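You operate a simulated robot arm through the tools that you are given. There is no shell and no other tool. Be economical: measure what you need, move in short steps, check, and stop when the job is done.

The job below is to be done with a simulated robot arm. You get a single attempt, and the scene is never put back.

JOB
Get ready to polish: BROWN tin open, brush loaded from it, cloth out.
Fine: the orange cloth is in the shoe cabinet's drawer; it and the lid go on the cabinet top. Stand the polish brush back, shut the drawer; the other tin stays shut. Set down upright: polish brush.

Only the result counts: the job must be done as asked and must still hold three seconds after the hand-in. Knocking over, shifting, dropping, spilling or breaking anything else fails it. A push-on lid holds only when it is set on centred and level and pressed home; a screw cap is set on level and turned clockwise until tight. Flat cloth is picked up by pressing the open fingertips on it (5 to 10 N) and closing them slowly along it; thin cloth reads only 2 to 8 mm in the jaws.

ROBOT AND FRAMES
A 7-joint arm with a two-finger parallel gripper, fixed in place. Base frame: the origin is at the foot of the arm, x ahead of it, y to its left, z up. Lengths are in m, angles in rad, forces in N, time in s.
With the tool pointing down near the work surface it reaches from about 0.24 to 0.68 m from the base axis. Its first joint turns from -1.152 to 1.152 rad. Payload 2.4 kg.
The TCP is the grasp point between the finger pads, 0.03 m short of the fingertips. In the tool frame z runs along the fingers and y along their closing line. The gripper opens to 0.094 m. The fingers are 0.028 m wide and 0.01 m thick; the gripper's body (0.05 by 0.096 m) begins 0.055 m behind the TCP.
Orientation is that of the tool frame in the base frame, as [roll, pitch, yaw] about the fixed x, y, z axes, in that order (R = Rz(yaw) Ry(pitch) Rx(roll)). With the fingers straight down and closing along the base's y, the tool's x points along the base's -x, its y along +y and its z along -z.

CONTROLS
- The arm moves only by the tool drive_tool. Its argument "deltas" is a list of rows, each a list of 7 numbers: the closure in counts, from 0 (fully open) to 255 (shut), then the shift along the tool's x, y, z in units of 100 mm (1.0 is 100 mm), then the turn, a rotation vector about the tool's x, y, z in units of 180 degrees (1.0 is 180 degrees). In form: [[hand, dx, dy, dz, ax, ay, az], ...]. A call has 1 to 20 rows; each row is the pose to reach, as a shift and turn from the pose commanded when the call began, along the tool's axes at that moment. A call with a number of a shift or a turn outside -1 to 1 is refused whole. Rows are played at 5 a second. More than 0.05 m and 0.15 rad between two rows, or a gripper value outside its range, and nothing of the call is played. A pose out of reach is approached as far as the arm can. The call stops where the force on the tool passes 40 N (or 10 N more than at its start, if that is more) or the arm is blocked; 0.2 s more then pass. The fingers move at their own pace (about 0.153 m/s each) and stop on an object; they squeeze with about 41 N. The grip force told is the motor's: it shows also when the fingers shut on nothing. Time passes only in rows, and 0.2 s behind the last, so rows that repeat a pose let the fingers close. The reply holds the time, the measured pose of the TCP, the force on the tool along the base axes, the opening and the grip force, in the units named above and with some noise, with the torque about the TCP (base axes, N m) and any sound that the robot's microphone picked up, and new pictures: "pictures" is both (left out), scene, wrist or none.
- Cameras (640 x 400 px; columns grow to the right, rows downward): "scene" is fixed at [0.0283, 0.4612, 1.4556]; the picture's right is [-0.86, -0.52, 0.00], its down [-0.23, 0.39, -0.89] and it looks along [0.46, -0.77, -0.45] (base axes); focal length 359 px, centre (320, 200). "wrist" rides on the gripper at [0.076, 0.014, -0.102] in the tool frame; the picture's right is [-0.18, 0.98, 0.00], its down [-0.75, -0.14, -0.64] and it looks along [-0.63, -0.12, 0.77] (tool axes); focal length 243 px, centre (320, 200). There is no depth. A picture from a camera that has moved, and an enlarged one, comes with that camera's place and axes in the base frame and with its lens.
- zoom(camera, box): a new picture of the part [left, top, right, bottom] of that camera's present view, enlarged. It takes no simulated time.
- job_done(): hands the job in; it is judged then, once.

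Work in short steps. Places have to be worked out from the pictures, the camera data and where the tool is seen: move nearer, look again, correct. Check each grasp and each placing, and mend what went wrong. You have 120 turns and 200 pictures in all, those below and enlarged ones among them. Open the gripper and draw the arm clear of the work before you hand the job in, unless the task says otherwise; then end with one line.

The tools are called after "Request:" as name(argument=value, ...) on one line, values as JSON. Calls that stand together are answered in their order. drive_tool: Moves the arm, as the interface text tells. Its arguments: {"type":"object","properties":{"deltas":{"type":"array","items":{"type":"array","items":{"type":"number"}}},"pictures":{"type":"string","enum":["both","scene","wrist","none"]}},"required":["deltas"]} The other tools are called the same way: zoom (camera, box) takes an enlarged picture of a part of a camera's view; job_done () hands the job in.

At the start:

```text
time: 0.0
position: [0.2373, -0.2956, 1.2261]
ee_rot: [-3.139, 0.001, -3.141]
wrist_force: [-0.6, 0.0, 0.7]
ft_torque: [-0.02, -0.01, -0.01]
finger_gap: 0.0939
grip_force: 0.0
```

scene: 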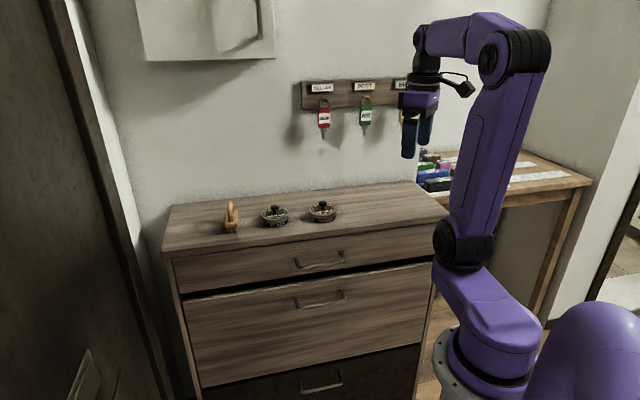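
wrist: 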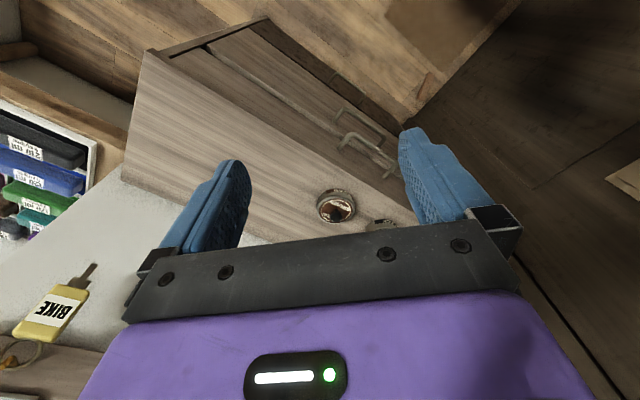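

I start by enlarging the scene around the tins, the brush and the drawer handle.

Request:
zoom(camera="scene", box=[210, 180, 370, 280])

Request:
zoom(camera="scene", box=[150, 160, 470, 400])

```text
4.00 times, centred on (290, 230) of scene
camera zoom: at [0.0283, 0.4612, 1.4556], right [-0.86, -0.52, 0.0], down [-0.23, 0.39, -0.89], along [0.46, -0.77, -0.45], focal length 1436 px, centre (440, 80)
```

zoom: 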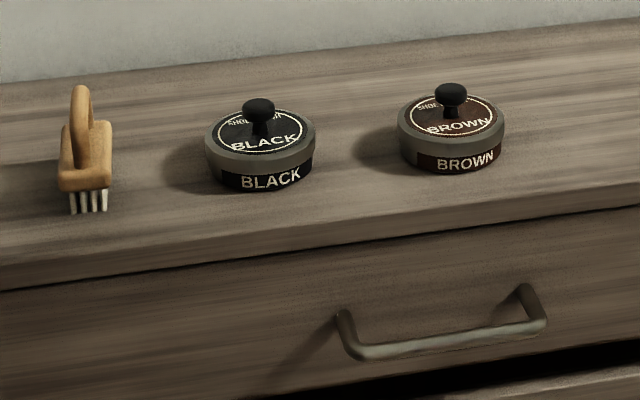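

```text
1.67 times, centred on (310, 280) of scene
camera zoom: at [0.0283, 0.4612, 1.4556], right [-0.86, -0.52, 0.0], down [-0.23, 0.39, -0.89], along [0.46, -0.77, -0.45], focal length 598 px, centre (337, 67)
```

zoom: 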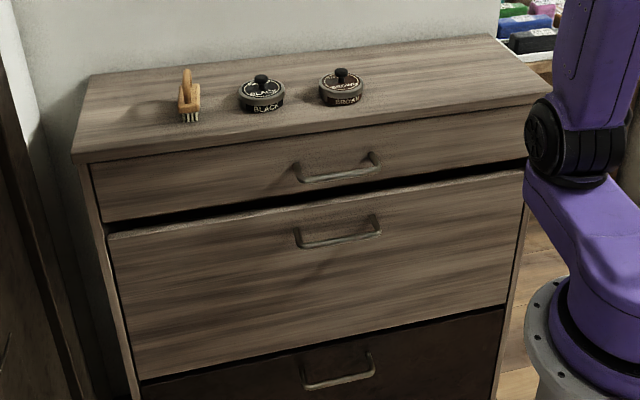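

Triangulating puts the brown tin near (0.48, -0.31) with its lid at z≈0.96. The cabinet front runs at about 45°, facing the robot, with the top drawer's handle near (0.445, -0.25, 0.84). I turn the hand 45° and come down for a closer look.

Request:
drive_tool(deltas=[[0, -0.08, 0.14, 0.16, 0, 0, 0.042], [0, -0.16, 0.28, 0.33, 0, 0, 0.084], [0, -0.25, 0.42, 0.5, 0, 0, 0.125], [0, -0.33, 0.56, 0.66, 0, 0, 0.167], [0, -0.42, 0.7, 0.83, 0, 0, 0.209], [0, -0.5, 0.85, 1.0, 0, 0, 0.25], [0, -0.5, 0.85, 1.0, 0, 0, 0.25]], pictures="both")

```text
time: 1.6
position: [0.2882, -0.2104, 1.1263]
ee_rot: [3.141, 0.001, 2.354]
wrist_force: [0.7, 0.6, 0.5]
ft_torque: [0.01, -0.01, -0.04]
finger_gap: 0.0942
grip_force: 0.0
camera wrist: at [0.2438, -0.1468, 1.2293], right [0.83, 0.56, 0.0], down [0.43, -0.63, 0.64], along [0.36, -0.53, -0.77], focal length 243 px, centre (320, 200)
```

scene: 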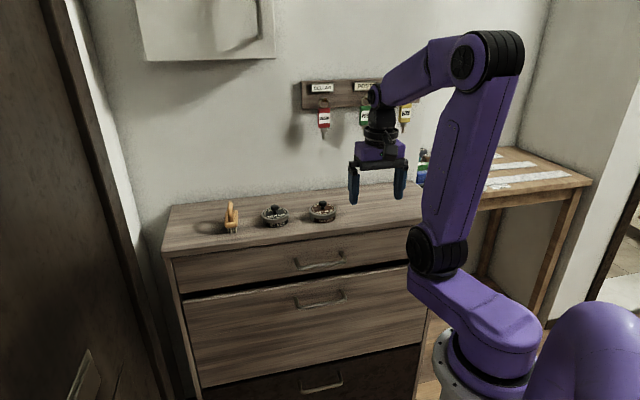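
wrist: 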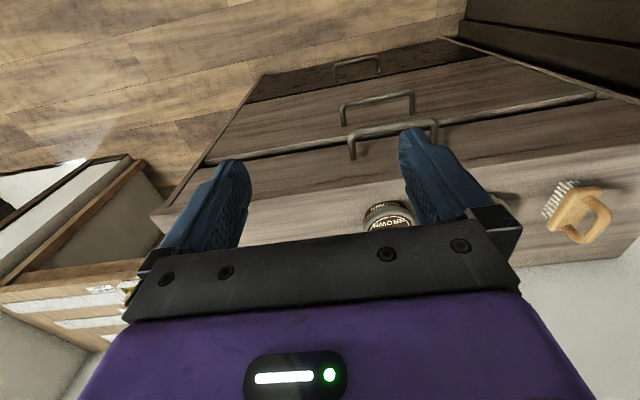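

The handle shows at the top of the wrist view. I go lower and nearer to see its gap and position.

Request:
drive_tool(deltas=[[0, 0.1, 0.25, 0.4, 0, 0, 0], [0, 0.2, 0.5, 0.7, 0, 0, 0], [0, 0.3, 0.7, 1.0, 0, 0, 0], [0, 0.3, 0.7, 1.0, 0, 0, 0]], pictures="wrist")

```text
time: 2.6
position: [0.3152, -0.1397, 1.027]
ee_rot: [3.141, 0.0, 2.356]
wrist_force: [0.4, 0.2, -0.4]
ft_torque: [0.01, 0.03, 0.01]
finger_gap: 0.0942
grip_force: 0.1
camera wrist: at [0.27, -0.0757, 1.1302], right [0.83, 0.56, 0.0], down [0.43, -0.63, 0.64], along [0.36, -0.53, -0.77], focal length 243 px, centre (320, 200)
```

wrist: 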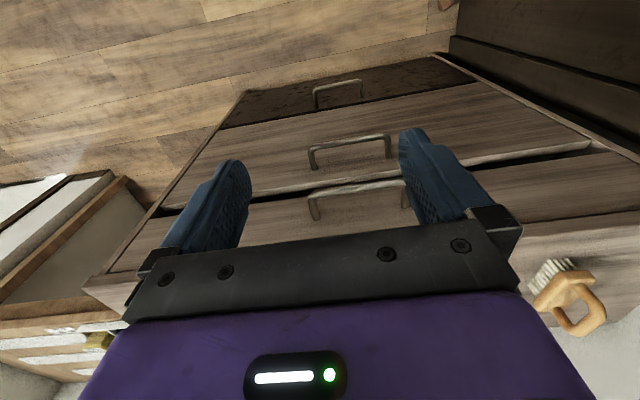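

Request:
zoom(camera="wrist", box=[270, 110, 430, 230])

Request:
zoom(camera="scene", box=[270, 190, 370, 310])

```text
3.33 times, centred on (350, 170) of wrist
camera zoom: at [0.27, -0.0757, 1.1302], right [0.83, 0.56, 0.0], down [0.43, -0.63, 0.64], along [0.36, -0.53, -0.77], focal length 809 px, centre (220, 300)
```

zoom: 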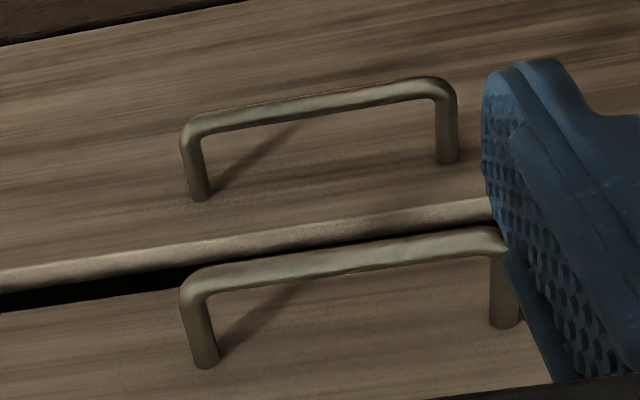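

```text
3.33 times, centred on (320, 250) of scene
camera zoom: at [0.0283, 0.4612, 1.4556], right [-0.86, -0.52, 0.0], down [-0.23, 0.39, -0.89], along [0.46, -0.77, -0.45], focal length 1197 px, centre (320, 33)
```

zoom: 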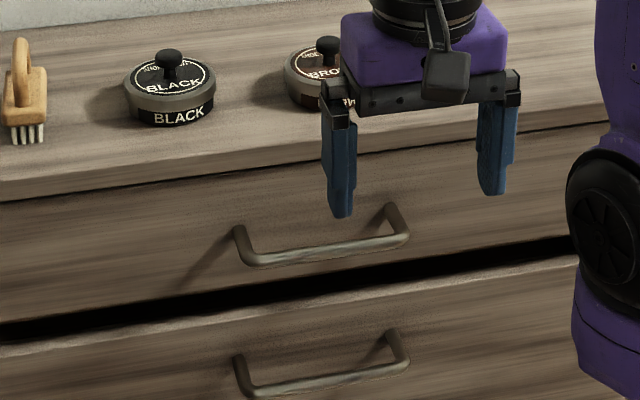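

Triangulation puts the top handle's bar from (0.466,-0.167) to (0.379,-0.256) at z≈0.87, about 0.043 from the front and running exactly at 45°. I tilt the hand 45° down and in, with the fingers closing across the bar and half open, and stop 0.1 m short of it.

Request:
drive_tool(deltas=[[146, -0.04, 0.02, 0.06, 0.0163, -0.0163, -0.0393], [146, -0.08, 0.04, 0.13, 0.0326, -0.0326, -0.0786], [146, -0.12, 0.06, 0.2, 0.0489, -0.0489, -0.118], [146, -0.16, 0.08, 0.26, 0.0651, -0.0651, -0.1573], [146, -0.2, 0.1, 0.33, 0.0814, -0.0814, -0.1966], [146, -0.24, 0.12, 0.4, 0.0977, -0.0977, -0.2359], [146, -0.28, 0.14, 0.46, 0.114, -0.114, -0.2752], [146, -0.33, 0.16, 0.53, 0.1303, -0.1303, -0.3145], [146, -0.37, 0.19, 0.6, 0.1466, -0.1466, -0.3539], [146, -0.41, 0.21, 0.66, 0.1628, -0.1628, -0.3932], [146, -0.45, 0.23, 0.73, 0.1791, -0.1791, -0.4325], [146, -0.49, 0.25, 0.79, 0.1954, -0.1954, -0.4718], [146, -0.49, 0.25, 0.79, 0.1954, -0.1954, -0.4718]], pictures="both")

```text
time: 5.4
position: [0.4039, -0.1422, 0.9557]
ee_rot: [-2.384, 0.021, -2.423]
wrist_force: [-0.3, 0.5, -0.9]
ft_torque: [0.0, 0.02, 0.01]
finger_gap: 0.0399
grip_force: 0.0
out of reach, approached as far as the arm can: row 11, 12
camera wrist: at [0.2923, -0.1332, 1.0188], right [-0.32, 0.67, -0.67], down [0.34, 0.74, 0.58], along [0.89, -0.04, -0.46], focal length 243 px, centre (320, 200)
```

scene: 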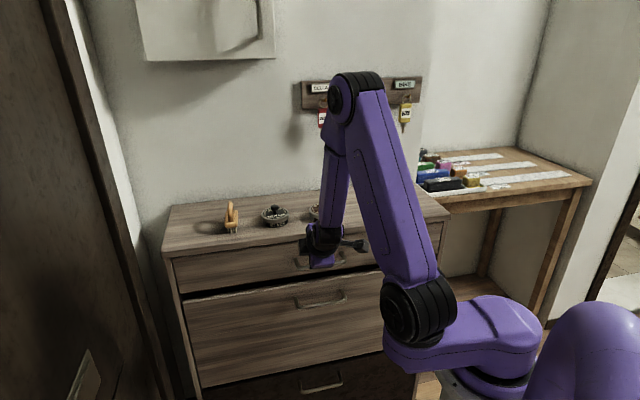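
wrist: 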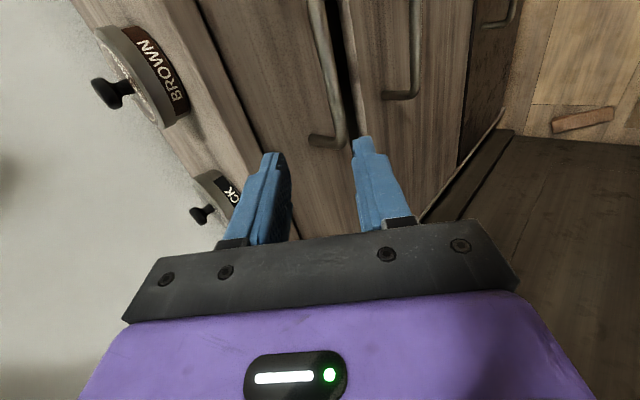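

The standoff is slightly beyond the wrist's limits close to the base, though the grasp pose further out should be reachable. I advance 5 cm along the tool axis and check.

Request:
drive_tool(deltas=[[146, 0, 0, 0.2, 0, 0, 0], [146, 0, 0, 0.4, 0, 0, 0], [146, 0, 0, 0.5, 0, 0, 0], [146, 0, 0, 0.5, 0, 0, 0]], pictures="wrist")

```text
time: 6.4
position: [0.411, -0.2094, 0.9101]
ee_rot: [-2.359, -0.016, -2.425]
wrist_force: [-8.2, 7.1, 11.1]
ft_torque: [0.37, 0.07, 0.03]
finger_gap: 0.0395
grip_force: 0.1
out of reach, approached as far as the arm can: row 1, 2, 3, 4
stopped in row 4: the force on the tool passed its limit at 126 N (the readings are from after the stop); the commanded pose is now the measured one
camera wrist: at [0.2996, -0.1974, 0.9745], right [-0.33, 0.64, -0.7], down [0.34, 0.77, 0.54], along [0.88, -0.06, -0.47], focal length 243 px, centre (320, 200)
```

wrist: 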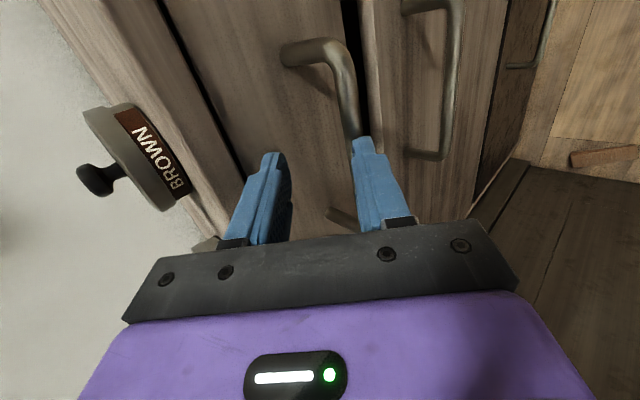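

The outer finger touched the bar, because the arm couldn't quite reach the commanded pose. I back off and take a steeper tilt (32° from vertical), which should be within reach.

Request:
drive_tool(deltas=[[146, 0, 0, -0.2, 0, 0, 0], [146, -0.04, 0.06, -0.4, -0.02, -0.005, -0.005], [146, -0.04, 0.06, -0.36, -0.047, -0.01, -0.01], [146, -0.04, 0.06, -0.33, -0.072, -0.0155, -0.0155], [146, -0.04, 0.06, -0.33, -0.072, -0.0155, -0.0155]], pictures="wrist")

```text
time: 7.6
position: [0.3975, -0.1883, 0.9293]
ee_rot: [-2.587, -0.009, -2.358]
wrist_force: [-0.3, 0.1, 0.8]
ft_torque: [0.0, 0.0, -0.01]
finger_gap: 0.0401
grip_force: 0.1
camera wrist: at [0.297, -0.1938, 1.0098], right [-0.46, 0.72, -0.52], down [0.38, 0.69, 0.61], along [0.8, 0.09, -0.59], focal length 243 px, centre (320, 200)
```

wrist: 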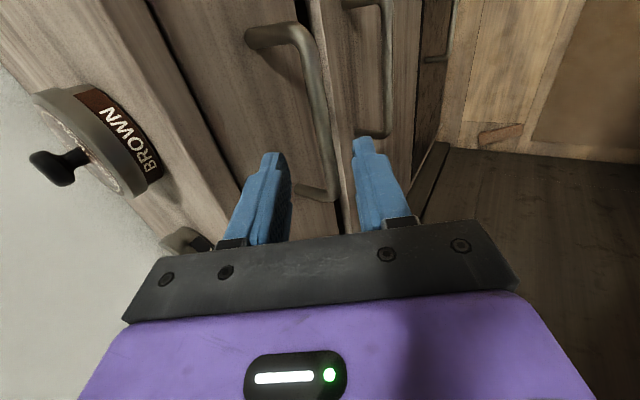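

The bar projects where I predicted, midway between the fingers. I advance 5.7 cm to take it near the fingertips, then close.

Request:
drive_tool(deltas=[[146, 0, 0.01, 0.2, 0, 0, 0], [146, 0, 0.02, 0.4, 0, 0, 0], [146, 0, 0.02, 0.56, 0, 0, 0], [146, 0, 0.02, 0.56, 0, 0, 0], [255, 0, 0.02, 0.56, 0, 0, 0], [255, 0, 0.02, 0.56, 0, 0, 0], [255, 0, 0.02, 0.56, 0, 0, 0]], pictures="wrist")

```text
time: 9.2
position: [0.417, -0.2079, 0.8815]
ee_rot: [-2.586, -0.006, -2.357]
wrist_force: [2.1, 1.2, -7.5]
ft_torque: [0.21, -0.22, -0.16]
finger_gap: 0.0117
grip_force: 45.0
camera wrist: at [0.3162, -0.2131, 0.9613], right [-0.46, 0.72, -0.52], down [0.38, 0.69, 0.61], along [0.8, 0.09, -0.59], focal length 243 px, centre (320, 200)
```

wrist: 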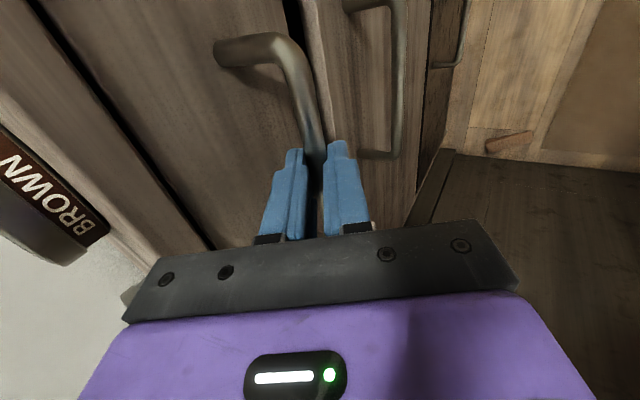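

Bar gripped at 11.7 mm. I pull straight out 6 cm.

Request:
drive_tool(deltas=[[255, 0, 0.1, -0.06, 0, 0, 0], [255, 0, 0.21, -0.13, 0, 0, 0], [255, 0, 0.32, -0.2, 0, 0, 0], [255, 0, 0.42, -0.265, 0, 0, 0], [255, 0, 0.51, -0.318, 0, 0, 0], [255, 0, 0.51, -0.318, 0, 0, 0]], pictures="both")

```text
time: 10.5
position: [0.3885, -0.1785, 0.8808]
ee_rot: [-2.596, -0.014, -2.367]
wrist_force: [-1.7, -2.5, -1.4]
ft_torque: [0.15, -0.14, 0.59]
finger_gap: 0.0116
grip_force: 45.3
out of reach, approached as far as the arm can: row 4, 5
stopped in row 6: the force on the tool passed its limit at 42 N (the readings are from after the stop); the commanded pose is now the measured one
camera wrist: at [0.2889, -0.1837, 0.9628], right [-0.46, 0.73, -0.51], down [0.4, 0.68, 0.61], along [0.79, 0.08, -0.6], focal length 243 px, centre (320, 200)
```

scene: 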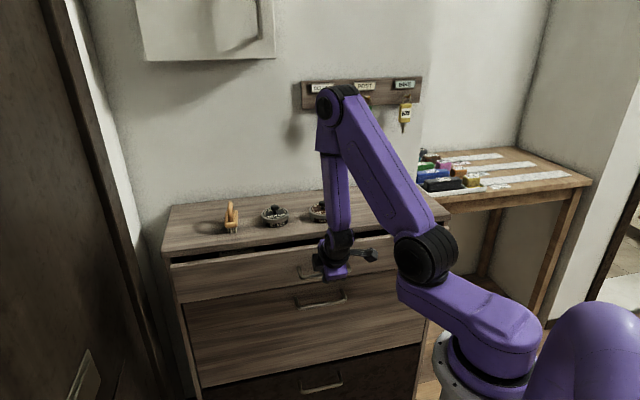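
wrist: 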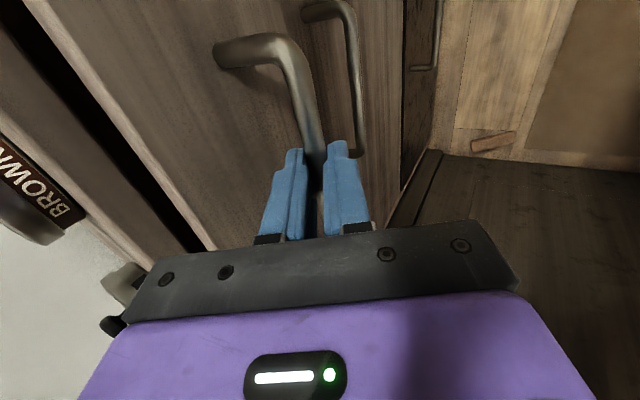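

The drawer is out 4 cm, and the tilt now limits the reach. I open around the bar, bring the hand vertical (it clears the cabinet top now) and grip again.

Request:
drive_tool(deltas=[[146, 0, 0, 0, 0, 0, 0], [146, 0, 0, 0, 0, 0, 0], [146, 0, -0.015, 0.003, -0.04, 0, 0], [146, 0, -0.03, 0.007, -0.08, 0, 0], [146, 0, -0.05, 0.012, -0.127, 0, 0], [146, 0, -0.065, 0.017, -0.174, 0, 0], [146, 0, -0.065, 0.017, -0.174, 0, 0], [255, 0, -0.065, 0.017, -0.174, 0, 0], [255, 0, -0.065, 0.017, -0.174, 0, 0], [255, 0, -0.065, 0.017, -0.174, 0, 0]], pictures="wrist")

```text
time: 12.7
position: [0.3874, -0.1991, 0.8839]
ee_rot: [-2.967, -0.089, -2.384]
wrist_force: [1.4, 0.0, 24.9]
ft_torque: [-1.01, 0.77, 1.19]
finger_gap: 0.0115
grip_force: 45.3
out of reach, approached as far as the arm can: row 5, 6
camera wrist: at [0.317, -0.2217, 0.9896], right [-0.54, 0.82, -0.19], down [0.61, 0.54, 0.59], along [0.58, 0.2, -0.79], focal length 243 px, centre (320, 200)
```

wrist: 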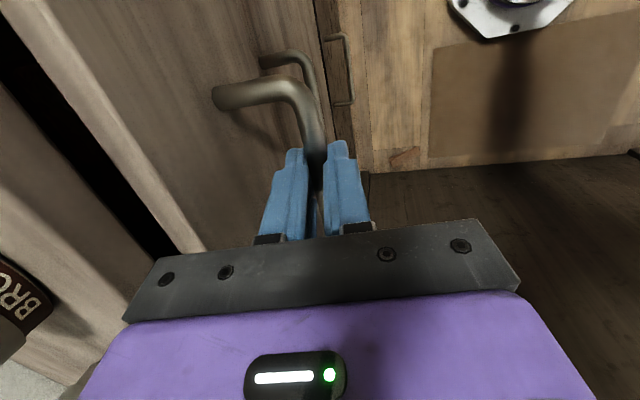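

The arm is straining in this orientation, so it is a poor pose to pull from. I let go and rise. The plan is then to turn 90° back to the comfortable yaw, where the closed fingers (28 mm) fit behind the bar and can hook the drawer out.

Request:
drive_tool(deltas=[[146, 0, 0, 0, 0, 0, 0], [146, 0, 0, 0, 0, 0, 0], [146, 0, 0, -0.2, 0, 0, 0], [146, 0, 0, -0.4, 0, 0, 0], [146, 0, 0, -0.6, 0, 0, 0], [146, 0, 0, -0.9, 0, 0, 0], [146, 0, 0, -0.9, 0, 0, 0]], pictures="wrist")

```text
time: 14.3
position: [0.3926, -0.1825, 0.9744]
ee_rot: [3.141, -0.011, -2.371]
wrist_force: [-0.4, -0.4, 0.0]
ft_torque: [0.0, 0.02, -0.02]
finger_gap: 0.04
grip_force: 0.1
out of reach, approached as far as the arm can: row 3
camera wrist: at [0.3302, -0.2242, 1.0782], right [-0.55, 0.83, 0.0], down [0.64, 0.43, 0.63], along [0.53, 0.35, -0.77], focal length 243 px, centre (320, 200)
```

wrist: 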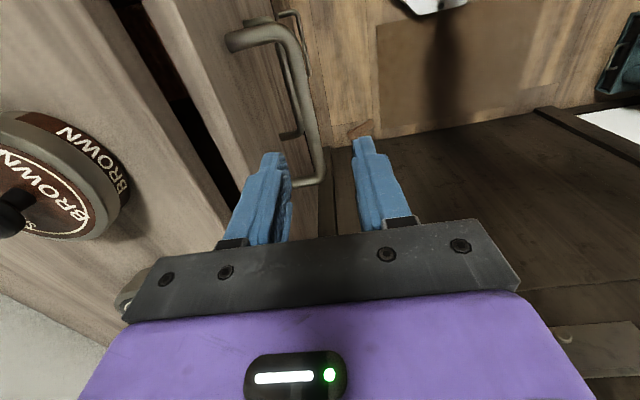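

At this height the pose is met exactly; the drawer slid back about 1 cm and now stands roughly 3 cm open. I close the fingers, turn 90° and hover over the gap behind the bar.

Request:
drive_tool(deltas=[[255, 0, 0, 0, 0, 0, 0.045], [255, 0, 0, 0, 0, 0, 0.09], [255, 0, 0, 0, 0, 0, 0.135], [255, 0, 0, 0, 0, 0, 0.18], [255, 0, 0, 0, 0, 0, 0.225], [255, 0, 0, 0, 0, 0, 0.27], [255, 0, -0.05, 0, 0, 0, 0.315], [255, 0, -0.1, 0, 0, 0, 0.36], [255, 0, -0.2, 0, 0, 0, 0.405], [255, 0, -0.3, 0, 0, 0, 0.45], [255, 0, -0.347, 0, 0, 0, 0.5], [255, 0, -0.347, 0, 0, 0, 0.5]], pictures="both")

```text
refused: row 11 steps farther than a row can; nothing moved
```

Request:
drive_tool(deltas=[[255, 0, 0, 0, 0, 0, 0.045], [255, 0, 0, 0, 0, 0, 0.09], [255, 0, 0, 0, 0, 0, 0.135], [255, 0, 0, 0, 0, 0, 0.18], [255, 0, 0, 0, 0, 0, 0.225], [255, 0, 0, 0, 0, 0, 0.27], [255, 0, -0.05, 0, 0, 0, 0.315], [255, 0, -0.1, 0, 0, 0, 0.36], [255, 0, -0.2, 0, 0, 0, 0.405], [255, 0, -0.3, 0, 0, 0, 0.45], [255, 0, -0.347, 0, 0, 0, 0.48], [255, 0, -0.347, 0, 0, 0, 0.5]], pictures="both")

```text
time: 16.9
position: [0.42, -0.2056, 0.9728]
ee_rot: [-3.129, 0.002, 2.339]
wrist_force: [-0.1, 0.3, 0.8]
ft_torque: [0.04, 0.0, -0.03]
finger_gap: 0.0
grip_force: 33.1
camera wrist: at [0.3766, -0.1403, 1.0759], right [0.83, 0.55, -0.01], down [0.43, -0.63, 0.64], along [0.35, -0.54, -0.77], focal length 243 px, centre (320, 200)
```

scene: 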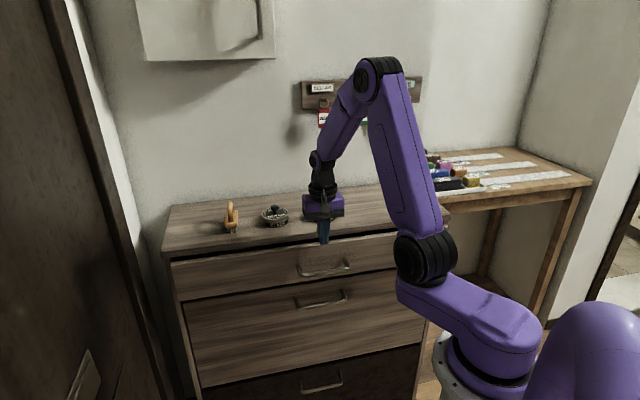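
wrist: 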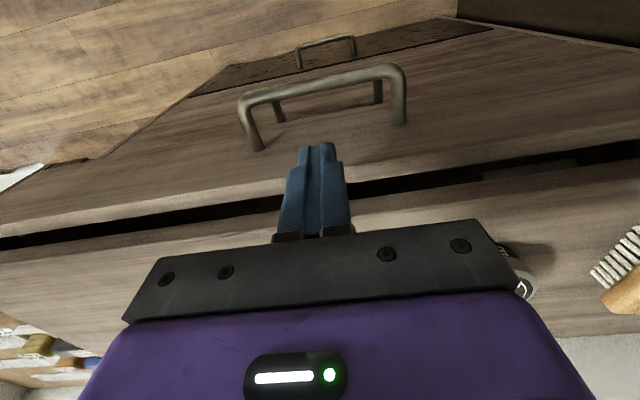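

The bar is now at e_out≈-0.4185 and the drawer front at -0.462. The closed fingers at -0.442 are centred in that gap, so I descend with the tips just past the bar.

Request:
drive_tool(deltas=[[255, 0, 0, 0.3, 0, 0, 0], [255, 0, 0, 0.55, 0, 0, 0], [255, 0, 0, 0.75, 0, 0, 0], [255, 0, 0, 0.85, 0, 0, 0], [255, 0, 0, 0.85, 0, 0, 0]], pictures="wrist")

```text
time: 18.1
position: [0.4163, -0.2071, 0.8875]
ee_rot: [-3.129, 0.0, 2.341]
wrist_force: [-0.5, 0.1, 0.4]
ft_torque: [-0.01, 0.01, 0.04]
finger_gap: 0.0
grip_force: 33.1
camera wrist: at [0.3747, -0.1415, 0.9907], right [0.83, 0.55, -0.01], down [0.43, -0.63, 0.64], along [0.35, -0.54, -0.77], focal length 243 px, centre (320, 200)
```

wrist: 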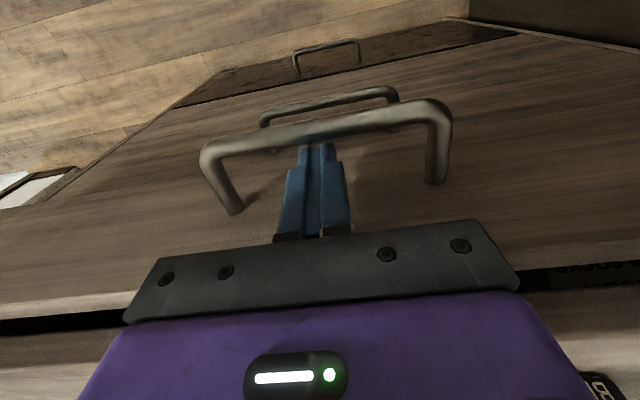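

The fingers are behind the bar with no contact. I go 8 mm lower and pull out 8 cm along tool x.

Request:
drive_tool(deltas=[[255, 0, 0, 0.08, 0, 0, 0], [255, 0.1, 0, 0.08, 0, 0, 0], [255, 0.25, 0, 0.08, 0, 0, 0], [255, 0.4, 0, 0.08, 0, 0, 0], [255, 0.55, 0, 0.08, 0, 0, 0], [255, 0.7, 0, 0.08, 0, 0, 0], [255, 0.8, 0, 0.08, 0, 0, 0], [255, 0.8, 0, 0.08, 0, 0, 0]], pictures="both")

```text
time: 19.9
position: [0.3604, -0.1502, 0.8809]
ee_rot: [-3.13, -0.001, 2.343]
wrist_force: [0.1, -0.6, -0.9]
ft_torque: [0.0, -0.01, 0.02]
finger_gap: 0.0
grip_force: 33.3
camera wrist: at [0.3196, -0.084, 0.9836], right [0.83, 0.55, -0.01], down [0.43, -0.63, 0.64], along [0.35, -0.54, -0.77], focal length 243 px, centre (320, 200)
```

scene: 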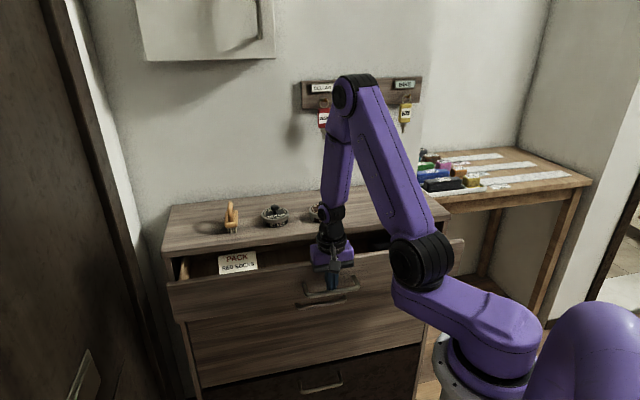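
wrist: 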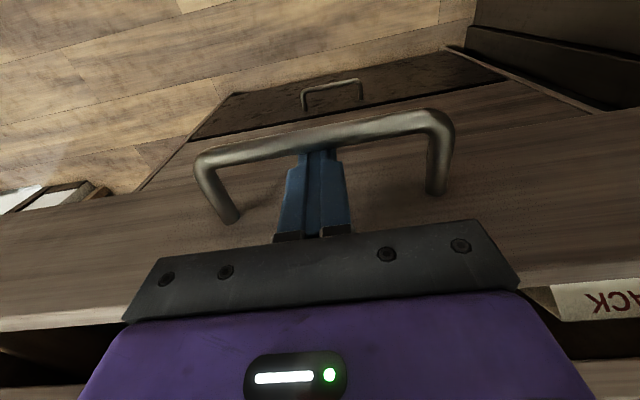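

Hooking works: the drawer is about 10 cm out and shows a "PACK RED SOCKS" card and contents inside. I pull a little more while checking the force, then look.

Request:
drive_tool(deltas=[[255, 0.15, 0, 0, 0, 0, 0], [255, 0.3, 0, 0, 0, 0, 0], [255, 0.45, 0, 0, 0, 0, 0], [255, 0.6, 0, 0, 0, 0, 0], [255, 0.7, 0, 0, 0, 0, 0], [255, 0.7, 0, 0, 0, 0, 0]], pictures="scene")

Request:
zoom(camera="scene", box=[150, 190, 470, 350])

```text
time: 21.3
position: [0.3127, -0.1002, 0.8809]
ee_rot: [-3.128, 0.001, 2.342]
wrist_force: [-0.6, -0.7, 0.3]
ft_torque: [-0.01, 0.0, -0.02]
finger_gap: 0.0
grip_force: 32.9
```

scene: 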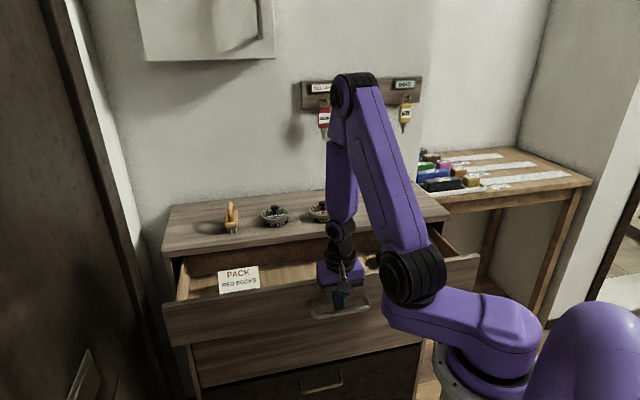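

```text
2.00 times, centred on (310, 270) of scene
camera zoom: at [0.0283, 0.4612, 1.4556], right [-0.86, -0.52, 0.0], down [-0.23, 0.39, -0.89], along [0.46, -0.77, -0.45], focal length 718 px, centre (340, 60)
```

zoom: 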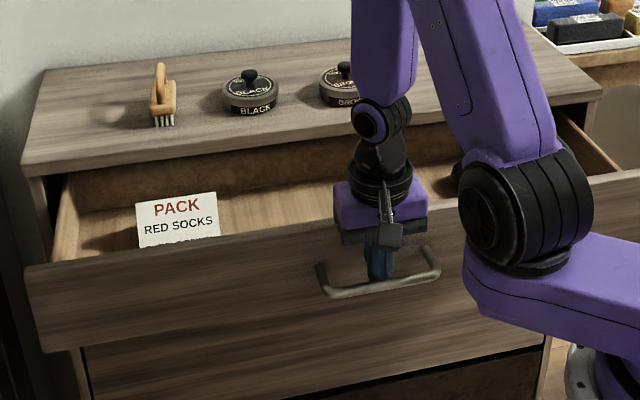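

The drawer is about 16 cm out. The card in it concerns other things (packing socks) and isn't part of this job, so I leave it alone. I raise the hand clear of the handle and look into the drawer.

Request:
drive_tool(deltas=[[255, -0.08, 0, 0, 0, 0, 0], [255, -0.08, 0, -0.3, 0, 0, 0], [255, -0.08, 0, -0.6, 0, 0, 0], [255, -0.08, 0, -1.0, 0, 0, 0], [255, -0.08, 0, -1.0, 0, 0, 0]], pictures="none")

Request:
drive_tool(deltas=[[255, 0, 0, -0.3, 0, 0, 0], [255, 0, 0, -0.6, 0, 0, 0], [255, 0, 0, -0.9, 0, 0, 0], [255, 0, 0, -0.9, 0, 0, 0]], pictures="both")

```text
time: 22.5
position: [0.319, -0.1049, 0.9785]
ee_rot: [-3.129, -0.002, 2.341]
wrist_force: [-0.1, -0.2, 1.5]
ft_torque: [-0.01, 0.02, 0.01]
finger_gap: 0.0001
grip_force: 32.4
```

```text
time: 23.5
position: [0.3194, -0.1042, 1.0695]
ee_rot: [-3.131, -0.001, 2.343]
wrist_force: [-0.2, -0.8, 0.4]
ft_torque: [-0.02, -0.01, -0.02]
finger_gap: 0.0
grip_force: 32.7
camera wrist: at [0.278, -0.0395, 1.173], right [0.83, 0.55, -0.01], down [0.43, -0.63, 0.64], along [0.35, -0.54, -0.77], focal length 243 px, centre (320, 200)
```

scene: 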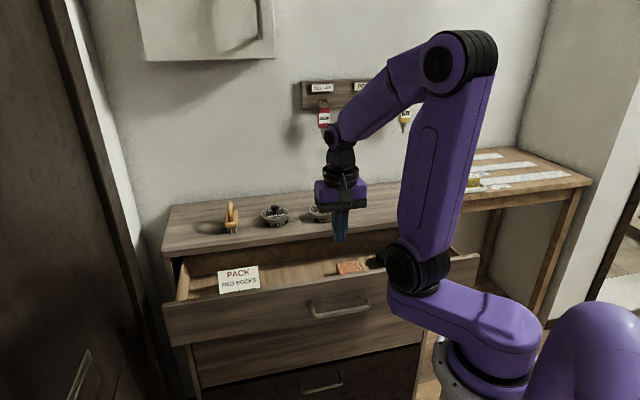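
wrist: 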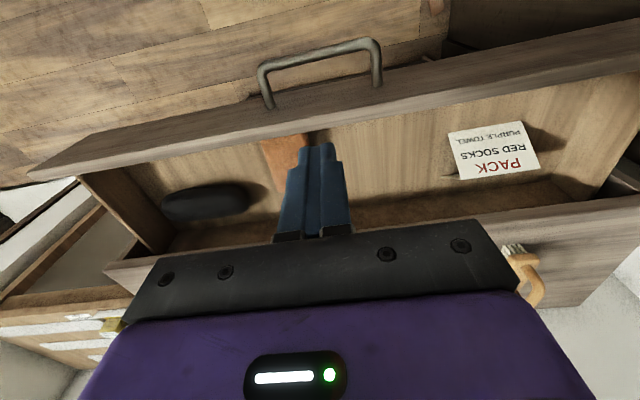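

The orange cloth is just behind the fingers. I enlarge both views.

Request:
zoom(camera="scene", box=[300, 235, 400, 297])

Request:
zoom(camera="wrist", box=[200, 100, 360, 200])

```text
6.40 times, centred on (350, 266) of scene
camera zoom: at [0.0283, 0.4612, 1.4556], right [-0.86, -0.52, 0.0], down [-0.23, 0.39, -0.89], along [0.46, -0.77, -0.45], focal length 2298 px, centre (128, -222)
```

zoom: 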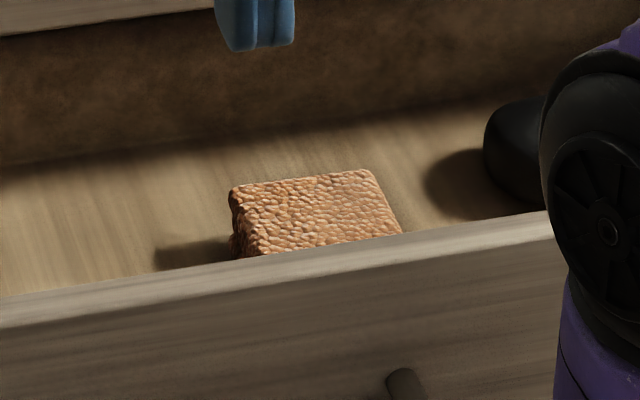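

```text
4.00 times, centred on (280, 150) of wrist
camera zoom: at [0.278, -0.0395, 1.173], right [0.83, 0.55, -0.01], down [0.43, -0.63, 0.64], along [0.35, -0.54, -0.77], focal length 970 px, centre (480, 400)
```

zoom: 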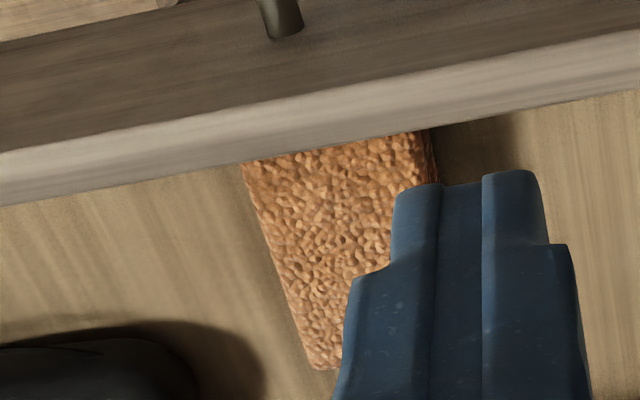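

The cloth is a folded pad about 6 cm wide along the drawer, close behind the front and aligned with it. Its centre is estimated at (0.34, -0.225), top z≈0.86. I move above it with the fingers open to check.

Request:
drive_tool(deltas=[[0, -0.25, -0.18, 0, 0, 0, 0], [0, -0.5, -0.36, 0.1, 0, 0, -0.002], [0, -0.75, -0.54, 0.4, 0, 0, -0.004], [0, -1.0, -0.71, 0.75, 0, 0, -0.004], [0, -1.0, -0.71, 0.75, 0, 0, -0.004]], pictures="both")

Request:
zoom(camera="scene", box=[290, 215, 410, 290])

```text
time: 24.7
position: [0.3372, -0.2246, 0.9964]
ee_rot: [-3.13, 0.0, 2.355]
wrist_force: [0.2, -0.7, 0.1]
ft_torque: [-0.01, 0.01, 0.02]
finger_gap: 0.0942
grip_force: 0.1
camera wrist: at [0.2938, -0.1602, 1.0988], right [0.83, 0.56, -0.01], down [0.44, -0.63, 0.64], along [0.36, -0.54, -0.77], focal length 243 px, centre (320, 200)
```

scene: 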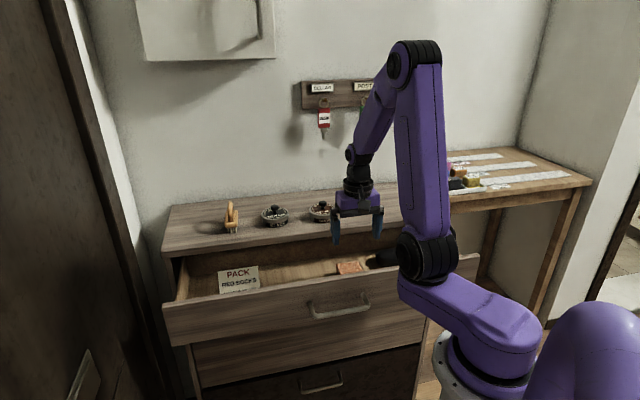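
wrist: 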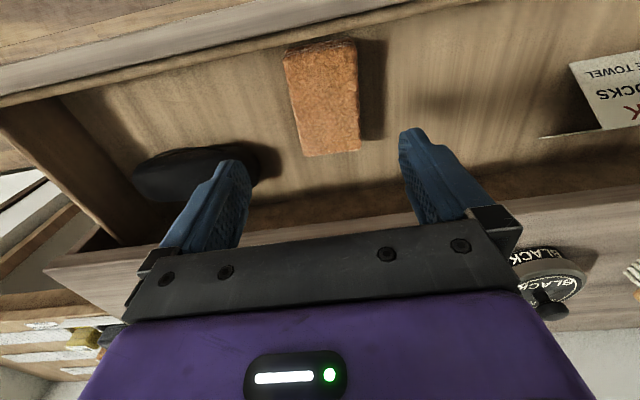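

```text
5.33 times, centred on (350, 252) of scene
camera zoom: at [0.0284, 0.4612, 1.4556], right [-0.86, -0.52, 0.0], down [-0.23, 0.39, -0.89], along [0.46, -0.77, -0.45], focal length 1915 px, centre (160, -80)
```

zoom: 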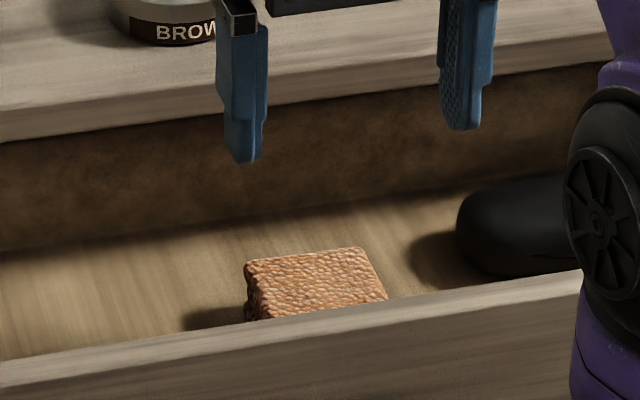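

The cloth now triangulates to e_out -0.457 to -0.356 and along 0.049 to 0.111, top z≈0.854, centre (0.344, -0.231). I centre over it and go down.

Request:
drive_tool(deltas=[[0, -0.1, 0, 0.3, 0, 0, 0], [0, -0.1, 0, 0.6, 0, 0, 0], [0, -0.1, 0, 0.9, 0, 0, 0], [0, -0.1, 0, 1.0, 0, 0, 0], [0, -0.1, 0, 1.0, 0, 0, 0]], pictures="both")

```text
time: 25.9
position: [0.3445, -0.2341, 0.8962]
ee_rot: [-3.129, -0.001, 2.355]
wrist_force: [-0.2, 0.4, 0.4]
ft_torque: [-0.01, 0.02, -0.04]
finger_gap: 0.0941
grip_force: 0.0
camera wrist: at [0.3005, -0.169, 0.9985], right [0.83, 0.56, -0.01], down [0.44, -0.63, 0.64], along [0.35, -0.54, -0.77], focal length 243 px, centre (320, 200)
```

scene: 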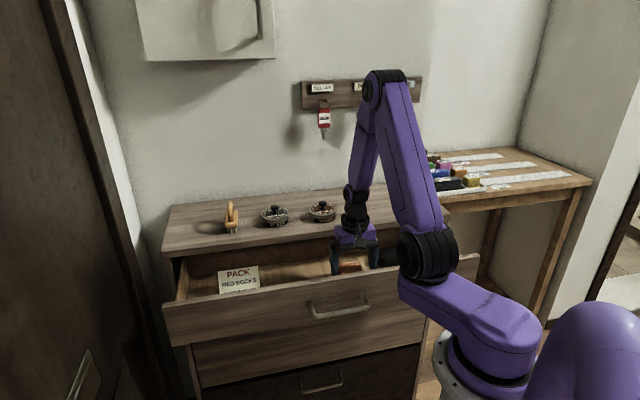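
wrist: 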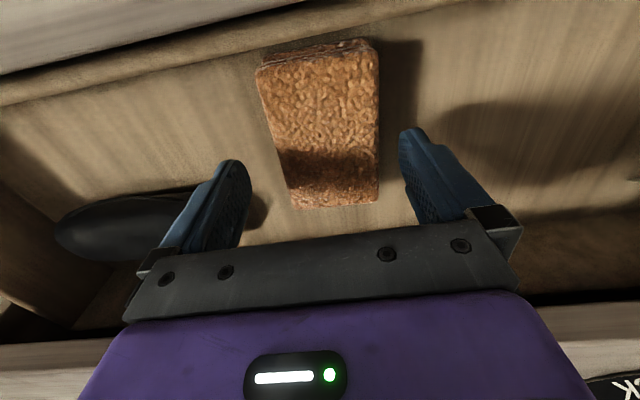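

The cloth lies between the fingers, within 5 mm of centre. I lower 2.8 cm and close on its sides.

Request:
drive_tool(deltas=[[0, 0.02, 0.05, 0.12, 0, 0, 0], [0, 0.02, 0.05, 0.22, 0, 0, 0], [0, 0.02, 0.05, 0.28, 0, 0, 0], [0, 0.02, 0.05, 0.28, 0, 0, 0], [120, 0.02, 0.05, 0.28, 0, 0, 0], [170, 0.02, 0.05, 0.28, 0, 0, 0], [220, 0.02, 0.05, 0.28, 0, 0, 0], [255, 0.02, 0.05, 0.28, 0, 0, 0], [255, 0.02, 0.05, 0.28, 0, 0, 0]], pictures="both")

```text
time: 27.9
position: [0.3463, -0.2297, 0.8689]
ee_rot: [-3.131, 0.001, 2.354]
wrist_force: [-0.1, 0.1, 0.4]
ft_torque: [0.0, -0.02, 0.0]
finger_gap: 0.0637
grip_force: 41.2
camera wrist: at [0.3032, -0.1646, 0.9713], right [0.83, 0.56, -0.01], down [0.44, -0.63, 0.64], along [0.35, -0.54, -0.77], focal length 243 px, centre (320, 200)
```

scene: 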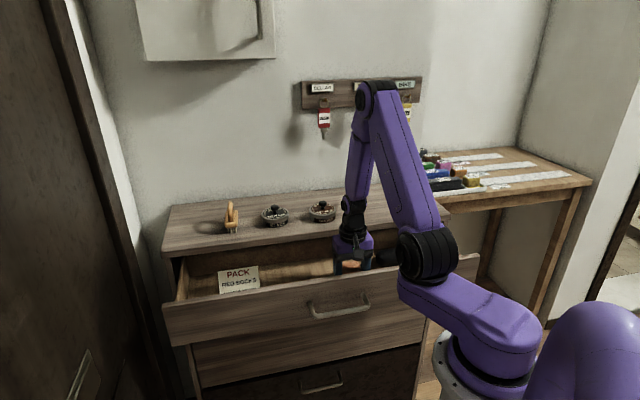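
wrist: 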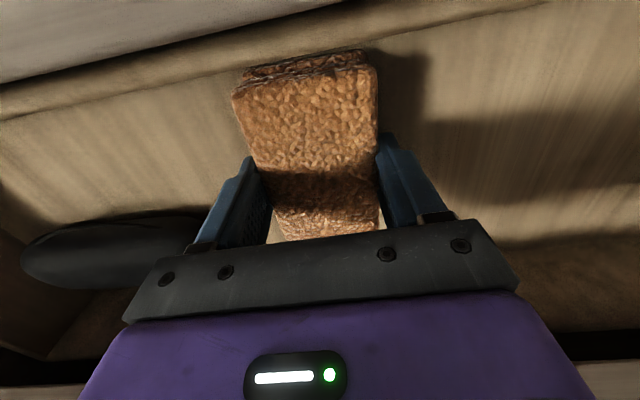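

Gripped at 63.7 mm with 41 N. I lift straight up and check.

Request:
drive_tool(deltas=[[255, 0, 0, -0.15, 0, 0, 0], [255, 0, 0, -0.35, 0, 0, 0], [255, 0, 0, -0.6, 0, 0, 0], [255, 0, 0, -0.85, 0, 0, 0], [255, 0, 0, -1.0, 0, 0, 0]], pictures="none")

Request:
drive_tool(deltas=[[255, 0, 0, -0.25, 0, 0, 0], [255, 0, 0, -0.5, 0, 0, 0], [255, 0, 0, -0.75, 0, 0, 0], [255, 0, 0, -0.75, 0, 0, 0]], pictures="both")

```text
time: 29.1
position: [0.3473, -0.2286, 0.9689]
ee_rot: [-3.129, -0.002, 2.354]
wrist_force: [-0.1, -0.4, -0.1]
ft_torque: [-0.01, 0.0, 0.03]
finger_gap: 0.0634
grip_force: 41.2
```

```text
time: 30.1
position: [0.3494, -0.2284, 1.0412]
ee_rot: [-3.129, 0.0, 2.355]
wrist_force: [-0.3, -0.4, 0.0]
ft_torque: [-0.01, 0.01, -0.01]
finger_gap: 0.0634
grip_force: 41.2
camera wrist: at [0.3063, -0.1634, 1.1452], right [0.83, 0.56, -0.01], down [0.44, -0.63, 0.64], along [0.35, -0.54, -0.77], focal length 243 px, centre (320, 200)
```

scene: 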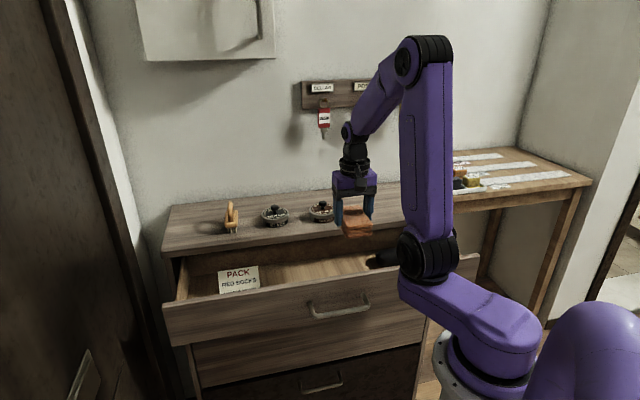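
wrist: 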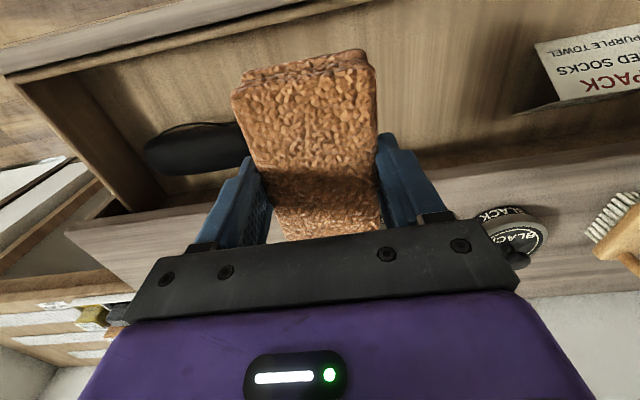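

The cloth is secure. I carry it to the free right part of the cabinet top, target (0.354, -0.467), well clear of the tins.

Request:
drive_tool(deltas=[[255, 0, -0.25, 0, 0, 0, 0], [255, -0.1, -0.5, 0, 0, 0, 0], [255, -0.3, -0.75, 0, 0, 0, 0], [255, -0.5, -1.0, 0, 0, 0, 0], [255, -0.8, -1.0, 0, 0, 0, 0], [255, -0.8, -1.0, 0, 0, 0, 0]], pictures="none")

Request:
drive_tool(deltas=[[255, -0.25, -0.2, 0, 0, 0, 0], [255, -0.5, -0.4, 0, 0, 0, 0], [255, -0.75, -0.6, 0, 0, 0, 0], [255, -0.91, -0.655, 0, 0, 0, 0], [255, -0.91, -0.655, 0, 0, 0, 0]], pictures="both")

```text
time: 31.5
position: [0.3348, -0.356, 1.0447]
ee_rot: [-3.13, -0.003, 2.355]
wrist_force: [-0.8, -0.5, -0.5]
ft_torque: [-0.02, 0.01, -0.02]
finger_gap: 0.0635
grip_force: 40.4
```

```text
time: 32.7
position: [0.3529, -0.4655, 1.0453]
ee_rot: [-3.13, 0.0, 2.353]
wrist_force: [0.0, 0.3, -0.5]
ft_torque: [-0.01, -0.01, 0.02]
finger_gap: 0.0638
grip_force: 41.0
camera wrist: at [0.3096, -0.4003, 1.1478], right [0.83, 0.56, -0.01], down [0.44, -0.63, 0.64], along [0.35, -0.54, -0.77], focal length 243 px, centre (320, 200)
```

scene: 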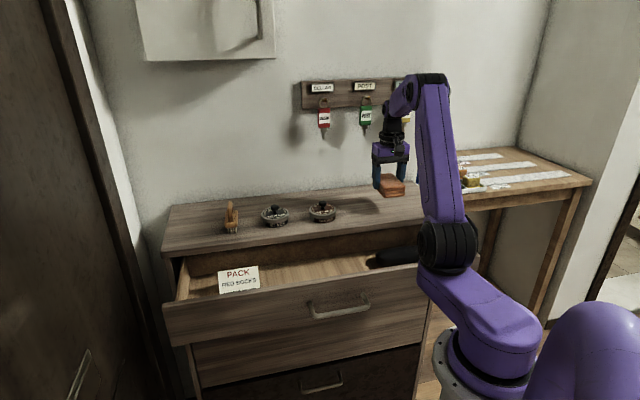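
wrist: 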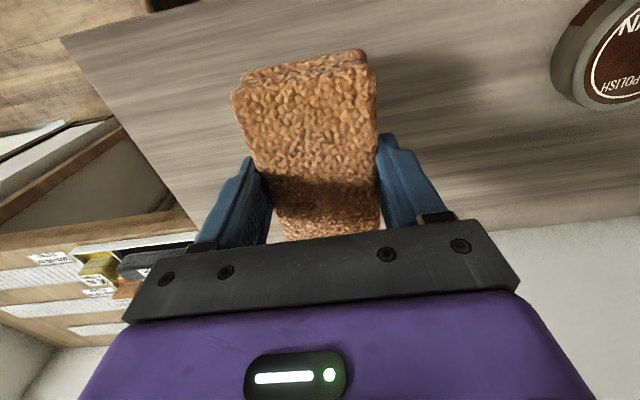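

Above the free top. I lower 5 cm, then feel for contact in small steps.

Request:
drive_tool(deltas=[[255, 0, 0, 0.2, 0, 0, 0], [255, 0, 0, 0.4, 0, 0, 0], [255, 0, 0, 0.5, 0, 0, 0], [255, 0, 0, 0.5, 0, 0, 0]], pictures="none")

Request:
drive_tool(deltas=[[255, 0, 0, 0.04, 0, 0, 0], [255, 0, 0, 0.08, 0, 0, 0], [255, 0, 0, 0.08, 0, 0, 0]], pictures="both")

```text
time: 33.7
position: [0.3518, -0.4659, 0.9954]
ee_rot: [-3.129, -0.003, 2.356]
wrist_force: [0.9, 1.4, 0.0]
ft_torque: [0.04, -0.01, -0.02]
finger_gap: 0.0637
grip_force: 41.0
```

```text
time: 34.5
position: [0.3528, -0.4669, 0.9889]
ee_rot: [-3.129, 0.004, 2.354]
wrist_force: [-1.0, 3.5, 23.9]
ft_torque: [1.04, -0.2, 0.07]
finger_gap: 0.0634
grip_force: 40.6
camera wrist: at [0.3083, -0.4015, 1.0915], right [0.83, 0.56, -0.01], down [0.44, -0.63, 0.65], along [0.36, -0.54, -0.76], focal length 243 px, centre (320, 200)
```

scene: 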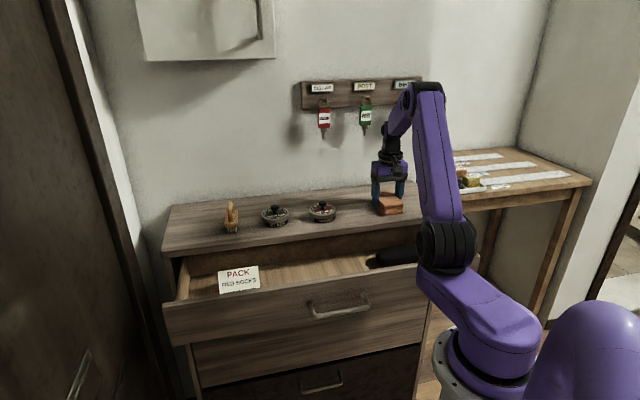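
wrist: 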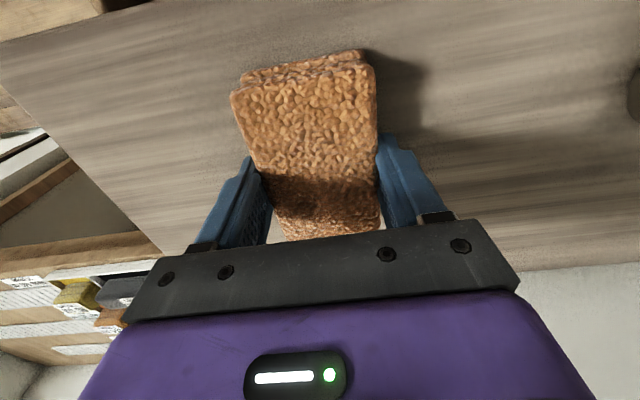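

Contact at 24 N, so the cloth is on the top. I open and rise.

Request:
drive_tool(deltas=[[200, 0, 0, 0, 0, 0, 0], [100, 0, 0, 0, 0, 0, 0], [0, 0, 0, 0, 0, 0, 0], [0, 0, 0, -0.1, 0, 0, 0], [0, 0, 0, -0.4, 0, 0, 0], [0, 0, 0, -0.8, 0, 0, 0], [0, 0, 0, -0.8, 0, 0, 0]], pictures="both")

```text
time: 36.1
position: [0.3523, -0.4657, 1.0667]
ee_rot: [-3.13, -0.003, 2.354]
wrist_force: [1.0, 0.1, -0.3]
ft_torque: [0.01, 0.0, -0.02]
finger_gap: 0.0938
grip_force: 0.1
camera wrist: at [0.3098, -0.4008, 1.1692], right [0.83, 0.56, -0.01], down [0.44, -0.63, 0.64], along [0.35, -0.54, -0.77], focal length 243 px, centre (320, 200)
```

scene: 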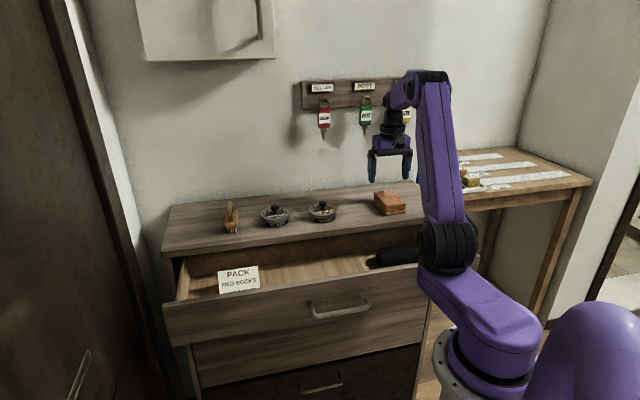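
wrist: 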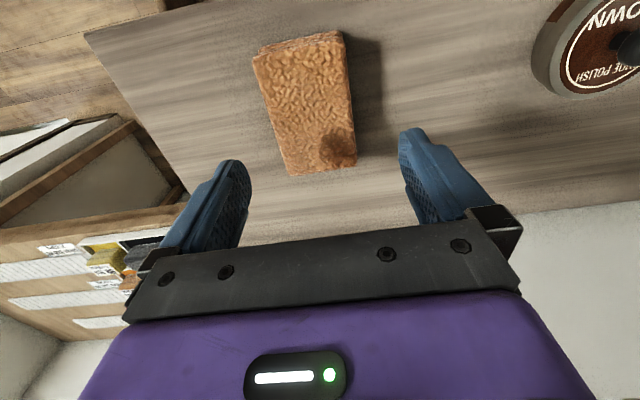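

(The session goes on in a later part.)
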